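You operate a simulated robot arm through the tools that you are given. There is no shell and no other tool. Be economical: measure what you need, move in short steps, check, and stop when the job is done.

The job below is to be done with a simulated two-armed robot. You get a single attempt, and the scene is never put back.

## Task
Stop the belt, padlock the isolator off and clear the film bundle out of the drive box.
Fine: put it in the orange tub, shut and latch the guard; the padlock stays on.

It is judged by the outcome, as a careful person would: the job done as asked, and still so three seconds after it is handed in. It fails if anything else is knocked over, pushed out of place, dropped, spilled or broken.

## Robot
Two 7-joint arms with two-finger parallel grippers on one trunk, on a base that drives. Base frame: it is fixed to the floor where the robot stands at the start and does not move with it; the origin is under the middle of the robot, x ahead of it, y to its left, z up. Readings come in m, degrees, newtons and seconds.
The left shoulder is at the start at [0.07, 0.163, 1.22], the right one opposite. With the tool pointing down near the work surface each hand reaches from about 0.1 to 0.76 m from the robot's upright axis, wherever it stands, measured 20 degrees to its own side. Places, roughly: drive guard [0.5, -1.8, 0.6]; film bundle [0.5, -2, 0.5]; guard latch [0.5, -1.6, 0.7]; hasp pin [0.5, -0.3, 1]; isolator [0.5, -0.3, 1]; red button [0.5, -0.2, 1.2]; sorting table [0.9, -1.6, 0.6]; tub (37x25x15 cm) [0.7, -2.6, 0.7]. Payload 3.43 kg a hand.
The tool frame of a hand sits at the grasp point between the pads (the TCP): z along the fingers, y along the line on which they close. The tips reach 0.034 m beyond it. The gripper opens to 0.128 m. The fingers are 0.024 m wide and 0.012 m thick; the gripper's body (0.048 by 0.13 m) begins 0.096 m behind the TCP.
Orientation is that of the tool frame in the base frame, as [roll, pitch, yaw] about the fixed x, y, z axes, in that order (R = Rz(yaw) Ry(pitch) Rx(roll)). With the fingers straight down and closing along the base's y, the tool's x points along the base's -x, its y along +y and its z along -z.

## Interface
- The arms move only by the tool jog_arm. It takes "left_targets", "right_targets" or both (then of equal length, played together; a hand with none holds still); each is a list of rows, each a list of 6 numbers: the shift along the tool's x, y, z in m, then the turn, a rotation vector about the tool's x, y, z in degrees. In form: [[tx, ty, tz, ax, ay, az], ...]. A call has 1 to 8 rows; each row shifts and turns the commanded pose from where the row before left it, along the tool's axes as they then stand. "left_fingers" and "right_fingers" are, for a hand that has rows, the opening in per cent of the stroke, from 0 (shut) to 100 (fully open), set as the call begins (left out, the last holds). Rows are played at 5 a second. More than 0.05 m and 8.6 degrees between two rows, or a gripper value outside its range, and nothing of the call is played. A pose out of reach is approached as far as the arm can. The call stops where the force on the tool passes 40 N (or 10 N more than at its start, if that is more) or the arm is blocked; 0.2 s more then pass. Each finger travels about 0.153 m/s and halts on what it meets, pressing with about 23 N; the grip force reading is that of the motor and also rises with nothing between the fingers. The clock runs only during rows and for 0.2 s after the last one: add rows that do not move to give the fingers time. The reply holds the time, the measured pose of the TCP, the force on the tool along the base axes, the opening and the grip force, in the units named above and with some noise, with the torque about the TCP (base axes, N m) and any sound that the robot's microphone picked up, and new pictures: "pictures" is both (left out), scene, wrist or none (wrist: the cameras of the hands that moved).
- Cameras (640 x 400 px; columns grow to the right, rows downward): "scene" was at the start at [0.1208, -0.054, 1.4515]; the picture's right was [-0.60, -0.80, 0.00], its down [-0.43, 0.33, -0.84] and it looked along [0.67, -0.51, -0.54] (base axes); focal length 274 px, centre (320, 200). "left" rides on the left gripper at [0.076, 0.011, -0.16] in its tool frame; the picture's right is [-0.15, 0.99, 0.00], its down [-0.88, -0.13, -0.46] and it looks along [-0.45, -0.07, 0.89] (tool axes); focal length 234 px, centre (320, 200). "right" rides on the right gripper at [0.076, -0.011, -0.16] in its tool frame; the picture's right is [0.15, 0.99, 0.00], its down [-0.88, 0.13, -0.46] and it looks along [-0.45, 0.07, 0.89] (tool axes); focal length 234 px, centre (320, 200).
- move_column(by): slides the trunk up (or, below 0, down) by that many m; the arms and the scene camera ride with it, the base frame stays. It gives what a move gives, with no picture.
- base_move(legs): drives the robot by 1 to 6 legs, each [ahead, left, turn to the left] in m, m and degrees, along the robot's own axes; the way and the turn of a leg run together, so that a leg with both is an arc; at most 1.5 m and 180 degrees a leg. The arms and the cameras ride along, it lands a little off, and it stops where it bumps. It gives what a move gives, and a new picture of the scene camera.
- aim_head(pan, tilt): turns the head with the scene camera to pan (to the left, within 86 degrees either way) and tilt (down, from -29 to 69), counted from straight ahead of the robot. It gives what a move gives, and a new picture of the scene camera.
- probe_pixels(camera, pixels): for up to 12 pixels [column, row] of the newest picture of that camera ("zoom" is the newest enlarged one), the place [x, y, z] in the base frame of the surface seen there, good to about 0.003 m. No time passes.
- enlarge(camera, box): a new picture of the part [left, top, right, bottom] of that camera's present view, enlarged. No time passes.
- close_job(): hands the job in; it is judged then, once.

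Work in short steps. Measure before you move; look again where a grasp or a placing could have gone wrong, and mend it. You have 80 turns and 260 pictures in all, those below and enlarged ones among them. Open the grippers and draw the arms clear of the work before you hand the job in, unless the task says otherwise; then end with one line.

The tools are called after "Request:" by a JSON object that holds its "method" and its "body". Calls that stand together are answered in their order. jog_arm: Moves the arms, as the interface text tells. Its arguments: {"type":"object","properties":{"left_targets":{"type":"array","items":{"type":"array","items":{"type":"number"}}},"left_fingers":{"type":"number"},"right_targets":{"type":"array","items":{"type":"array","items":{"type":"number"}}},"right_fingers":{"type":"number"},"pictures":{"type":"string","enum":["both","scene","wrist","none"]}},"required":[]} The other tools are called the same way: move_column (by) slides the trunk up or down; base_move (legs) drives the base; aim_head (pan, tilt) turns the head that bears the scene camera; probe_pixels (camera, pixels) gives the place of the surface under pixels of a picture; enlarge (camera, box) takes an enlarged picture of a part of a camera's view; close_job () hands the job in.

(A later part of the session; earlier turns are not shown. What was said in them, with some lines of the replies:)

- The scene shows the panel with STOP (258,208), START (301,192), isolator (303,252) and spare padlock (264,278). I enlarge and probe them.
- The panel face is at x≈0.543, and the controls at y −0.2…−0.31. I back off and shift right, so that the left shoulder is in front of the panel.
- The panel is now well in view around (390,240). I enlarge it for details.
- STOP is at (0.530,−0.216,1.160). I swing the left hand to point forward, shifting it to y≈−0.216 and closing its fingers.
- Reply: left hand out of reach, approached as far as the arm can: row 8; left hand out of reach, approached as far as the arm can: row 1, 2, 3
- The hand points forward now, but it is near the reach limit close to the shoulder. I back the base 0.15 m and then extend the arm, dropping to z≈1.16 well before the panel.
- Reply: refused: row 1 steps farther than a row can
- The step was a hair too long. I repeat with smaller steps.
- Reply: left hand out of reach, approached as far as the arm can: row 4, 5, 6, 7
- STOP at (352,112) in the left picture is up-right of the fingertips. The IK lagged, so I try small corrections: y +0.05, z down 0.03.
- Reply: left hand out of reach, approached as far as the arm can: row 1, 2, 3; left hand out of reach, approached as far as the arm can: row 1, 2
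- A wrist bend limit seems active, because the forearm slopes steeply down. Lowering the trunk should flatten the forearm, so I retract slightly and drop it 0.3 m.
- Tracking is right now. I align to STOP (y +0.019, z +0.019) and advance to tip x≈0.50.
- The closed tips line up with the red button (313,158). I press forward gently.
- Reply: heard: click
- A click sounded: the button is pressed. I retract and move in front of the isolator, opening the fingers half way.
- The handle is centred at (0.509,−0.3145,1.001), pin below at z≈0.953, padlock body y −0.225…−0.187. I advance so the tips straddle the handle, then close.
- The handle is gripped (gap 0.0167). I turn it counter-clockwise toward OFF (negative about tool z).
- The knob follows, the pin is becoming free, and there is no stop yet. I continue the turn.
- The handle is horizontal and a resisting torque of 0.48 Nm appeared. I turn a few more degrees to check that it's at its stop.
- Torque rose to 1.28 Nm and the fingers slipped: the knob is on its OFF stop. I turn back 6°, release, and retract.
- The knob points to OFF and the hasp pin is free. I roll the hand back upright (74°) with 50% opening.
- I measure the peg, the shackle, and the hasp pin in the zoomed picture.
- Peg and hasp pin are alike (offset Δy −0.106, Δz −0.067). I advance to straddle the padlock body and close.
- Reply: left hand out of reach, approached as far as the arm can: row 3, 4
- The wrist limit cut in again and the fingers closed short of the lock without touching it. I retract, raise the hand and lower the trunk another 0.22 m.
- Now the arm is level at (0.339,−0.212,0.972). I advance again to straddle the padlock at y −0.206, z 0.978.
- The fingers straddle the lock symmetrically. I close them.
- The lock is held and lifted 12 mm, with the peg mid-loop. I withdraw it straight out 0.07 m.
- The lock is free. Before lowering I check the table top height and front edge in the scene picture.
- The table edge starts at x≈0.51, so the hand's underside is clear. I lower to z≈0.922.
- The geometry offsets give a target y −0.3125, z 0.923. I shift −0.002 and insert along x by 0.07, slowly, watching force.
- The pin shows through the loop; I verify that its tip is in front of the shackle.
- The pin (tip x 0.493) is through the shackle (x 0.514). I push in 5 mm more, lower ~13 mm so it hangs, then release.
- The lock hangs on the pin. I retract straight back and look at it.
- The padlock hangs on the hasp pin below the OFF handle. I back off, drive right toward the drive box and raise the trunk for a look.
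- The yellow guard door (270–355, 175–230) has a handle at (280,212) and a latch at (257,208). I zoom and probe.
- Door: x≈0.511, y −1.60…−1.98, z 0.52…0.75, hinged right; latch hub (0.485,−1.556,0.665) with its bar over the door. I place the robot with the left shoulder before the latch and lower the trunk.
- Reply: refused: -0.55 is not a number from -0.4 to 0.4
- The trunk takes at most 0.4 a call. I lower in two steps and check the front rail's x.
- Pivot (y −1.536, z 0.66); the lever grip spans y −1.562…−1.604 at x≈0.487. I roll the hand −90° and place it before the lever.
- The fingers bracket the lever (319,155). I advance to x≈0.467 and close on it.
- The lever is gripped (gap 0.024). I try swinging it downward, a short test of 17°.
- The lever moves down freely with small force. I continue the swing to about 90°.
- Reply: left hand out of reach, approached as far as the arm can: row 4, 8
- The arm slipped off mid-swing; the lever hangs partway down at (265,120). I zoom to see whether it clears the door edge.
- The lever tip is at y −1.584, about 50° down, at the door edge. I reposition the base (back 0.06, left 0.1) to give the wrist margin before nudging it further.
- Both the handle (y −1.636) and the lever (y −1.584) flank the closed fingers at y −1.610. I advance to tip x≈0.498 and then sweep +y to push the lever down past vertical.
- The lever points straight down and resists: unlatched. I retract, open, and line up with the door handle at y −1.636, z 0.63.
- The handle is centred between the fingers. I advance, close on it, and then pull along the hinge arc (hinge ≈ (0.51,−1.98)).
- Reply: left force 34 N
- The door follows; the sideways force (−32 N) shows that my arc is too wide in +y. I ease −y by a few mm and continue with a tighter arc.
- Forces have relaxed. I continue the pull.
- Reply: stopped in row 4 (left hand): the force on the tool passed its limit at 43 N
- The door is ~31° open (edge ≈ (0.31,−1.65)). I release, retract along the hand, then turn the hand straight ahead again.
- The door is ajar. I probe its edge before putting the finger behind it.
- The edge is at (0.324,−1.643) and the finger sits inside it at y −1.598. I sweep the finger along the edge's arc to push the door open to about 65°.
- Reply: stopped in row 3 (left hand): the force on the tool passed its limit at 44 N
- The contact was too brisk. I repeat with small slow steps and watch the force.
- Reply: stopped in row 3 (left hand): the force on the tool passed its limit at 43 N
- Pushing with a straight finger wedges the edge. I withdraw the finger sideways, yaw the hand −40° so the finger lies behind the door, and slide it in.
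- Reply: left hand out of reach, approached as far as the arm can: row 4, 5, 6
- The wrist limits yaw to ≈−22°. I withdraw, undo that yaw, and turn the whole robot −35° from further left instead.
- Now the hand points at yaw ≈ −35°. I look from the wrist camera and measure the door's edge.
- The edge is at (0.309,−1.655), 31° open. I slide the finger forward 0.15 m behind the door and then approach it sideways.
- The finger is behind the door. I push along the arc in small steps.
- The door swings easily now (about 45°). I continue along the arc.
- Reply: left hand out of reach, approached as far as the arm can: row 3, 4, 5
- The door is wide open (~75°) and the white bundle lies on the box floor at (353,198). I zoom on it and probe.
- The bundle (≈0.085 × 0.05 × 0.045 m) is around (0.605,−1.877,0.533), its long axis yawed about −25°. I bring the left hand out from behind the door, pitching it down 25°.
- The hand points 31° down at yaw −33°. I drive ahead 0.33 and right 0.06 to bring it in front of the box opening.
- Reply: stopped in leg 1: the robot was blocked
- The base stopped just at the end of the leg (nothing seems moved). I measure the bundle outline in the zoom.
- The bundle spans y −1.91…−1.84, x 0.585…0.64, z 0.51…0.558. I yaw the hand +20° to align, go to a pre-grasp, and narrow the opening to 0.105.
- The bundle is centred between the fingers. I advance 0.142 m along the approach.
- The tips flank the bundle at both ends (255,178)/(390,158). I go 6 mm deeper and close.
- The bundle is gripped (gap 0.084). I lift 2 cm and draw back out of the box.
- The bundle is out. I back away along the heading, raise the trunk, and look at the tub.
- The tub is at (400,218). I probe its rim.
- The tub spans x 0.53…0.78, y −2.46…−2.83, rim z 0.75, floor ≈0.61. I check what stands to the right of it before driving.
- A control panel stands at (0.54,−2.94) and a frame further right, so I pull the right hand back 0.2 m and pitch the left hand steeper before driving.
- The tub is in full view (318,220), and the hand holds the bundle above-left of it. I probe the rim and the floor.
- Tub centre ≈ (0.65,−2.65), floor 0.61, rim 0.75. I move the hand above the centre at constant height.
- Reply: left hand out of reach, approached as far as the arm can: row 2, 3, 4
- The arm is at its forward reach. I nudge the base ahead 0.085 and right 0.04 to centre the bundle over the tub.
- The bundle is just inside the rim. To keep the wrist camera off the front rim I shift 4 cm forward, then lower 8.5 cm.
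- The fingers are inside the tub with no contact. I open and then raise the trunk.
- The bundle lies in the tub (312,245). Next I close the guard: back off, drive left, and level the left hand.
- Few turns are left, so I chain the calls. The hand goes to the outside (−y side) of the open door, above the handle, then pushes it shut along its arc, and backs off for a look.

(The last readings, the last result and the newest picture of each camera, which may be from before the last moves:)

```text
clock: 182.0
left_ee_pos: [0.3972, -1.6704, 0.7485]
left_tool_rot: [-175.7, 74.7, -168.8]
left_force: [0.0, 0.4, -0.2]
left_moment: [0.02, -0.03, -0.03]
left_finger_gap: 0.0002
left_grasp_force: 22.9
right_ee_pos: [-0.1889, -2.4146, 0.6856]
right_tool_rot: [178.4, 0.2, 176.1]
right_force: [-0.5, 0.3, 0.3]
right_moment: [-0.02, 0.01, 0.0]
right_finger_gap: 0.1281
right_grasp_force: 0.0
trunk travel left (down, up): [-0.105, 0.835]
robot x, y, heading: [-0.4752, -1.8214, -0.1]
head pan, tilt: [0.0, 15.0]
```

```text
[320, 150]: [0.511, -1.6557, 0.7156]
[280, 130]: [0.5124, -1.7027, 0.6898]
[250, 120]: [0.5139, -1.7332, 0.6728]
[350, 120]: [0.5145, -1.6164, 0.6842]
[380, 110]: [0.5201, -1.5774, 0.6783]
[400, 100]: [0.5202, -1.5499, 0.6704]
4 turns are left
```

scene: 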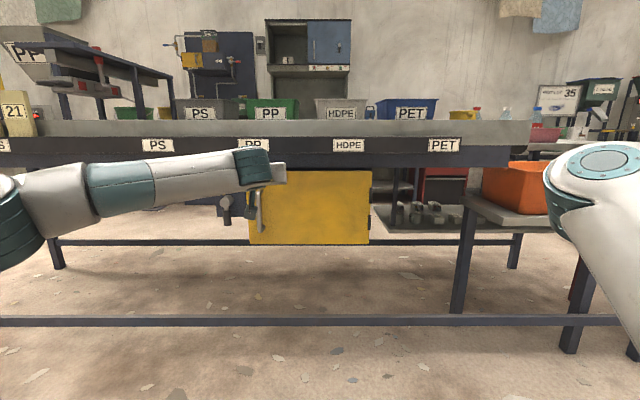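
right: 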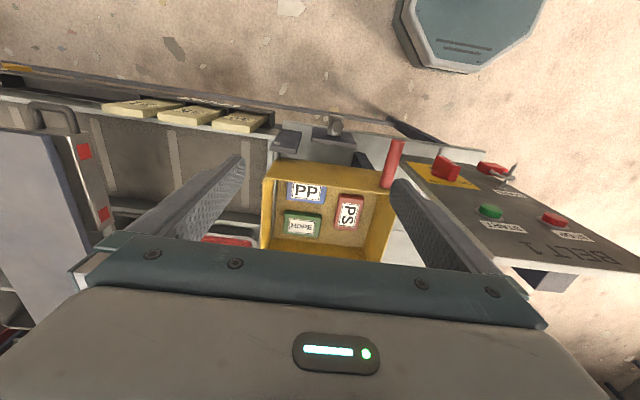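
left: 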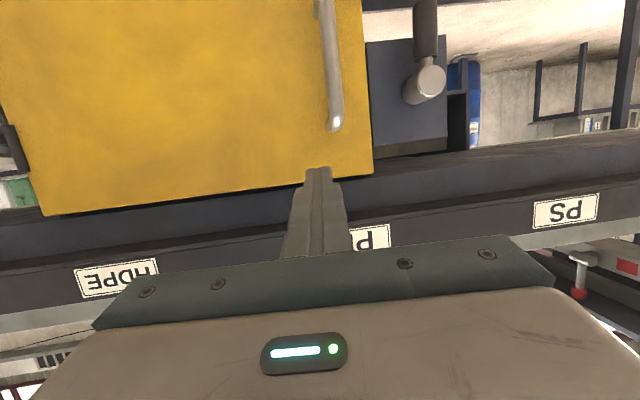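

The guard is shut flush (x≈0.511 across). Now I position for latching: base left 0.25, trunk down 0.09, hand levelled, and staged at the +y side of the hanging lever.

Request:
{"method": "base_move", "body": {"legs": [[0, 0.25, 0]]}}

Request:
{"method": "move_column", "body": {"by": -0.09}}

Request:
{"method": "jog_arm", "body": {"left_targets": [[0, 0, 0, 2.5, -5, 0], [0, 0, 0, 2.5, -5, 0], [0.024, -0.033, 0, 0, 0, 0], [0.024, -0.033, 0, 0, 0, 0], [0, 0, 0, 0, 0, 0]]}}

Request:
{"method": "enlarge", "body": {"camera": "left", "box": [220, 60, 420, 200]}}

Request:
{"method": "probe_pixels", "body": {"camera": "left", "pixels": [[300, 130], [290, 130], [280, 130], [270, 130], [300, 110], [290, 110], [280, 110], [270, 110], [290, 150], [280, 150], [270, 150], [300, 150]]}}

```text
clock: 183.8
left_ee_pos: [0.3973, -1.4221, 0.7482]
left_tool_rot: [-175.6, 74.8, -168.6]
left_force: [-0.5, 0.1, -0.4]
left_moment: [0.02, 0.01, 0.0]
left_finger_gap: 0.0
left_grasp_force: 23.1
right_ee_pos: [-0.1867, -2.1675, 0.6848]
right_tool_rot: [178.4, 0.2, 176.2]
right_force: [-0.4, 0.1, 0.2]
right_moment: [-0.01, 0.03, -0.02]
right_finger_gap: 0.1277
right_grasp_force: 0.1
trunk travel left (down, up): [-0.105, 0.835]
robot x, y, heading: [-0.4732, -1.5745, -0.0]
head pan, tilt: [0.0, 15.0]
```

scene: 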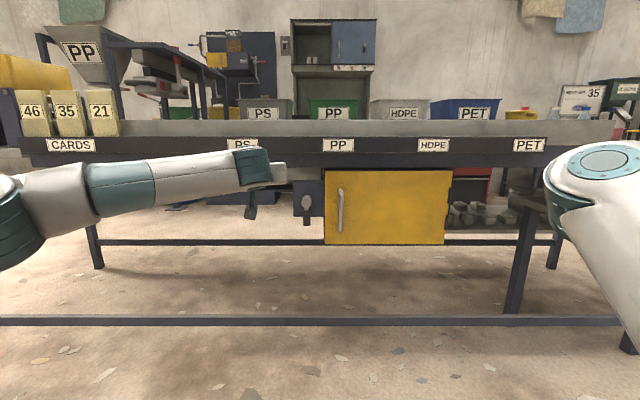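

```text
clock: 185.0
left_ee_pos: [0.3973, -1.4218, 0.6581]
left_tool_rot: [-175.7, 74.8, -168.7]
left_force: [-0.4, 0.4, -0.1]
left_moment: [-0.01, 0.02, -0.01]
left_finger_gap: 0.0
left_grasp_force: 22.9
right_ee_pos: [-0.1865, -2.1674, 0.5947]
right_tool_rot: [178.4, 0.2, 176.3]
right_force: [0.4, -0.7, -0.3]
right_moment: [0.01, 0.04, 0.01]
right_finger_gap: 0.1281
right_grasp_force: 0.1
trunk travel left (down, up): [-0.015, 0.925]
robot x, y, heading: [-0.4721, -1.5754, -0.2]
head pan, tilt: [0.0, 15.0]
```

```text
clock: 186.2
left_ee_pos: [0.3965, -1.4887, 0.6137]
left_tool_rot: [-158.4, 84.6, -156.2]
left_force: [-0.2, 0.2, 0.2]
left_moment: [0.0, 0.02, 0.02]
left_finger_gap: 0.0
left_grasp_force: 22.7
right_ee_pos: [-0.1856, -2.1681, 0.5941]
right_tool_rot: [178.4, 0.2, 176.3]
right_force: [0.0, 1.1, -1.1]
right_moment: [0.03, -0.04, 0.01]
right_finger_gap: 0.1279
right_grasp_force: 0.1
trunk travel left (down, up): [-0.015, 0.925]
robot x, y, heading: [-0.4652, -1.5766, -0.0]
head pan, tilt: [0.0, 15.0]
```

scene: 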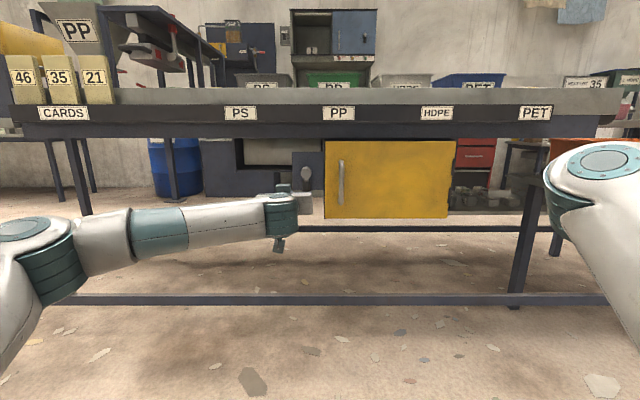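
left: 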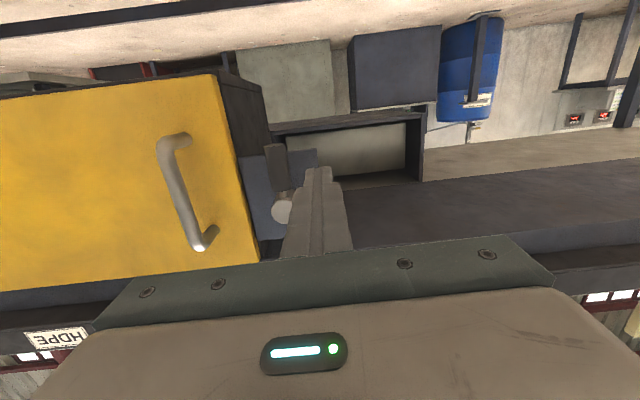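

```text
2.86 times, centred on (320, 130) of left
```

zoom: 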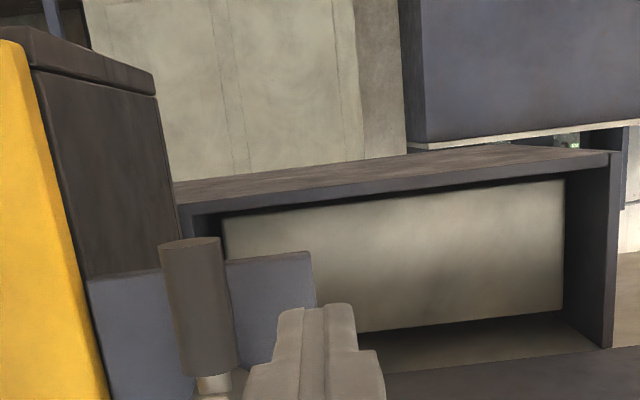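

```text
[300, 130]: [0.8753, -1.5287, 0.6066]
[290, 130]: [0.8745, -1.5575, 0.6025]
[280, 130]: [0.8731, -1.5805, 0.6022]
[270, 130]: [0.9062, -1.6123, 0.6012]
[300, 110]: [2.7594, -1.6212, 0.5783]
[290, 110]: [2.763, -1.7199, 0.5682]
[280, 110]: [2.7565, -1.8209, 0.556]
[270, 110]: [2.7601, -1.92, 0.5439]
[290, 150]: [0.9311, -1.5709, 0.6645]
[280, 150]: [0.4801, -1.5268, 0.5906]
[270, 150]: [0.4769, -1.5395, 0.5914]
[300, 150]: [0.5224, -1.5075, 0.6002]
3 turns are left
```

The lever hangs at y≈−1.534 and the closed fingers are at its +y side (−1.489, 0.614). I advance beside it, sweep it along its arc to horizontal over the door, then drop slightly and back off to look.

Request:
{"method": "jog_arm", "body": {"left_targets": [[0, 0, 0.036, 0, 0, 0], [0, 0, 0.036, 0, 0, 0], [0, 0, 0, 0, 0, 0]], "pictures": "none"}}

Request:
{"method": "jog_arm", "body": {"left_targets": [[-0.0016, -0.026, -0.001, 0, 0, 0], [0.0032, -0.014, -0.0003, 0, 0, 0], [0.0032, -0.014, -0.0003, 0, 0, 0], [-0.0025, -0.014, -0.0008, 0, 0, 0], [-0.0059, -0.0132, -0.001, 0, 0, 0], [-0.0096, -0.0113, -0.0013, 0, 0, 0], [-0.0117, -0.0084, -0.0013, 0, 0, 0], [-0.001, 0, 0, 0, 0, 0]], "pictures": "wrist"}}

Request:
{"method": "jog_arm", "body": {"left_targets": [[0.01, 0, 0, 0, 0, 0], [0, 0, -0.04, 0, 0, 0], [0, 0, -0.04, 0, 0, 0], [0, 0, 0, 0, 0, 0]]}}

Request:
{"method": "enlarge", "body": {"camera": "left", "box": [240, 80, 440, 220]}}

Request:
{"method": "probe_pixels", "body": {"camera": "left", "pixels": [[310, 140], [320, 140], [330, 140], [340, 140], [350, 140], [310, 150], [320, 150], [330, 150], [340, 150], [350, 150], [365, 150], [365, 140]]}}

```text
clock: 187.0
left_ee_pos: [0.4695, -1.488, 0.6069]
left_tool_rot: [-158.4, 84.5, -156.2]
left_force: [-0.1, -0.5, 0.8]
left_moment: [0.01, 0.01, -0.02]
left_finger_gap: 0.0002
left_grasp_force: 22.9
right_ee_pos: [-0.1864, -2.168, 0.5931]
right_tool_rot: [178.4, 0.2, 176.3]
right_force: [0.7, -0.7, 0.2]
right_moment: [-0.01, 0.01, 0.02]
right_finger_gap: 0.1279
right_grasp_force: 0.1
trunk travel left (down, up): [-0.015, 0.925]
robot x, y, heading: [-0.4725, -1.5782, 0.1]
head pan, tilt: [0.0, 15.0]
```

```text
clock: 188.8
left_ee_pos: [0.468, -1.5876, 0.6372]
left_tool_rot: [-158.5, 84.5, -156.3]
left_force: [0.2, 0.5, 0.8]
left_moment: [-0.01, 0.01, 0.05]
left_finger_gap: 0.0001
left_grasp_force: 22.9
right_ee_pos: [-0.1866, -2.1685, 0.594]
right_tool_rot: [178.4, 0.2, 176.3]
right_force: [0.5, -0.4, 0.9]
right_moment: [0.0, 0.01, 0.01]
right_finger_gap: 0.1281
right_grasp_force: 0.2
trunk travel left (down, up): [-0.015, 0.925]
robot x, y, heading: [-0.4711, -1.5753, 0.2]
head pan, tilt: [0.0, 15.0]
```

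left: 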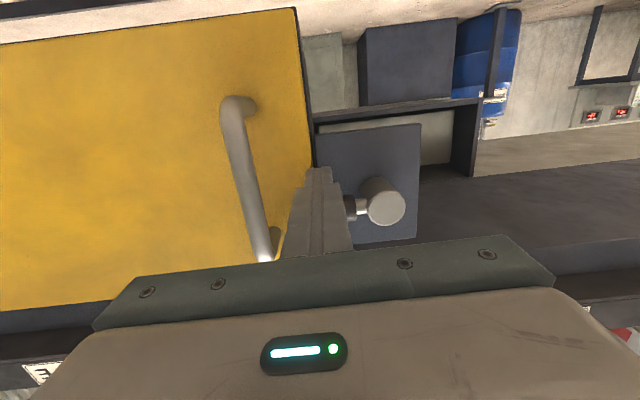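

```text
clock: 189.8
left_ee_pos: [0.3867, -1.5911, 0.6328]
left_tool_rot: [-158.3, 84.6, -156.1]
left_force: [0.1, -0.2, 0.4]
left_moment: [0.0, 0.02, 0.0]
left_finger_gap: 0.0001
left_grasp_force: 22.7
right_ee_pos: [-0.1864, -2.1682, 0.5947]
right_tool_rot: [178.4, 0.2, 176.4]
right_force: [-0.1, 0.9, 0.6]
right_moment: [0.02, -0.02, 0.0]
right_finger_gap: 0.1281
right_grasp_force: 0.0
trunk travel left (down, up): [-0.015, 0.925]
robot x, y, heading: [-0.4711, -1.5769, -0.1]
head pan, tilt: [0.0, 15.0]
```

scene: 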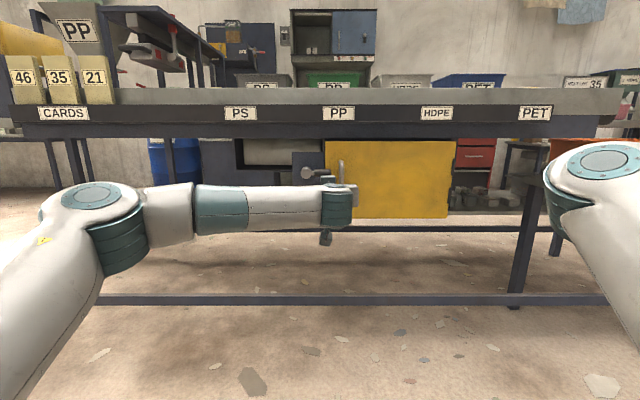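
left: 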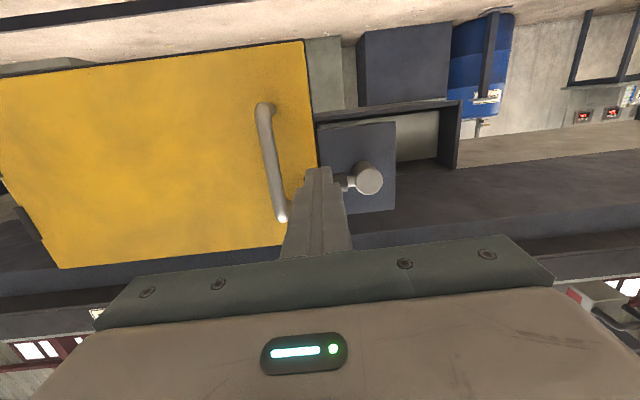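

```text
2.86 times, centred on (340, 150) of left
```

zoom: 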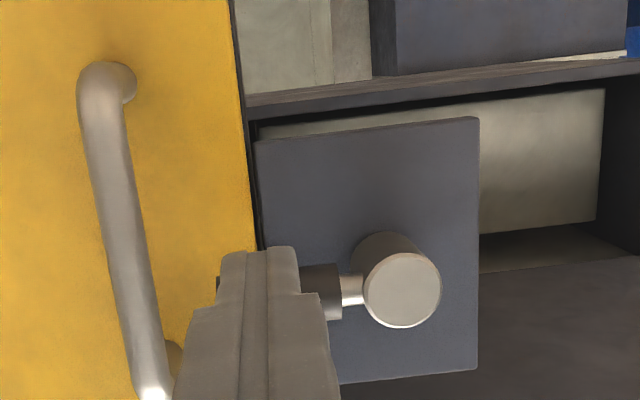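

```text
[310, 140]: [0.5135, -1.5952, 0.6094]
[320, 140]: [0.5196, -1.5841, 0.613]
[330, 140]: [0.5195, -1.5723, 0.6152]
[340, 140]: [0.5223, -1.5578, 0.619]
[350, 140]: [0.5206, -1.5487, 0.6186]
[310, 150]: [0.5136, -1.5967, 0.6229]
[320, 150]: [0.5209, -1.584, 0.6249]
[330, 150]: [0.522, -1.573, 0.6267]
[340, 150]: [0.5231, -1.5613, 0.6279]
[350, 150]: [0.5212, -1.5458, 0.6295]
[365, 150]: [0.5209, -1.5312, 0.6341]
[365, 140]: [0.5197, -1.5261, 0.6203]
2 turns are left
```

The lever lies across the door edge again, apparently horizontal. I draw the hand well clear, open it, back off the base, and check the latch unobstructed.

Request:
{"method": "jog_arm", "body": {"left_targets": [[0, 0, -0.045, 0, 0, 0], [0, 0, -0.045, 0, 0, 0], [0, 0.04, -0.02, 0, 0, 0], [0, 0.04, 0, 0, 0, 0], [0, 0.04, 0, 0, 0, 0], [0, 0, 0, 0, 0, 0]], "left_fingers": 60, "pictures": "wrist"}}

Request:
{"method": "enlarge", "body": {"camera": "left", "box": [170, 60, 370, 200]}}

Request:
{"method": "base_move", "body": {"legs": [[-0.25, 0, 0]]}}

Request:
{"method": "enlarge", "body": {"camera": "scene", "box": [260, 130, 460, 255]}}

```text
clock: 191.2
left_ee_pos: [0.2727, -1.4748, 0.6391]
left_tool_rot: [-158.2, 84.6, -156.0]
left_force: [0.1, 0.7, 0.3]
left_moment: [0.03, -0.03, -0.04]
left_finger_gap: 0.0771
left_grasp_force: 0.0
right_ee_pos: [-0.1864, -2.1672, 0.5952]
right_tool_rot: [178.4, 0.2, 176.0]
right_force: [-1.1, 0.0, -0.5]
right_moment: [-0.04, 0.01, 0.0]
right_finger_gap: 0.1279
right_grasp_force: 0.0
trunk travel left (down, up): [-0.015, 0.925]
robot x, y, heading: [-0.4689, -1.5748, -0.0]
head pan, tilt: [0.0, 15.0]
```

left: 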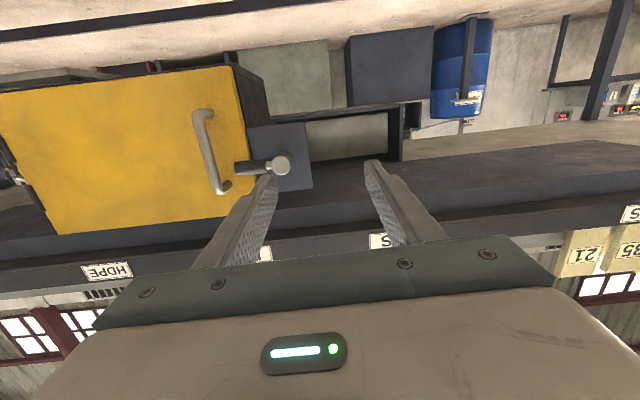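

```text
2.86 times, centred on (270, 130) of left
```

zoom: 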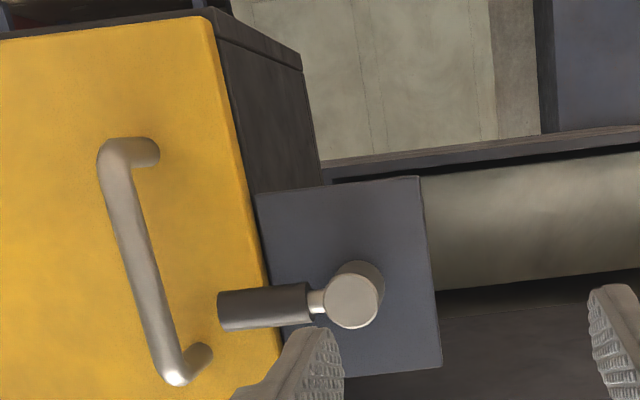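

```text
clock: 193.1
left_ee_pos: [0.0239, -1.4732, 0.6393]
left_tool_rot: [-158.4, 84.6, -156.1]
left_force: [-0.6, -0.1, 0.3]
left_moment: [0.03, 0.02, 0.01]
left_finger_gap: 0.0768
left_grasp_force: 0.0
right_ee_pos: [-0.435, -2.1672, 0.5949]
right_tool_rot: [178.4, 0.1, 176.2]
right_force: [0.3, -0.4, -0.2]
right_moment: [-0.02, -0.01, 0.01]
right_finger_gap: 0.1279
right_grasp_force: 0.1
trunk travel left (down, up): [-0.015, 0.925]
robot x, y, heading: [-0.7218, -1.5736, 0.3]
head pan, tilt: [0.0, 15.0]
```

scene: 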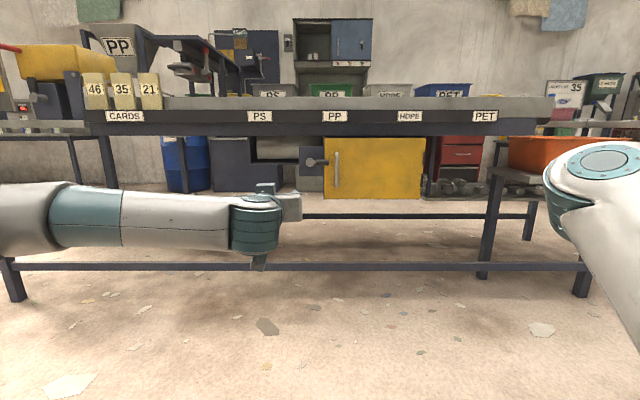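

```text
3.20 times, centred on (360, 192) of scene
1 turns are left
```

zoom: 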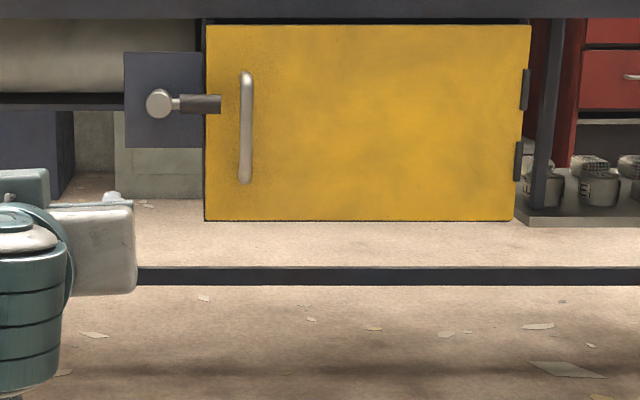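

The guard is shut and the latch lever lies horizontal across it (zoom 190,103). The bundle is in the tub, the padlock is on the OFF isolator, and the arms are clear with the grippers open, so I hand the job in.

Request:
{"method": "close_job", "body": {}}

```text
The job is handed in.
```

I finished the job and handed it in. The belt's STOP was pressed (it clicked), and the isolator is at OFF with the padlock on. The film bundle is in the orange tub, the guard is shut and latched, and both arms are clear with the grippers open.
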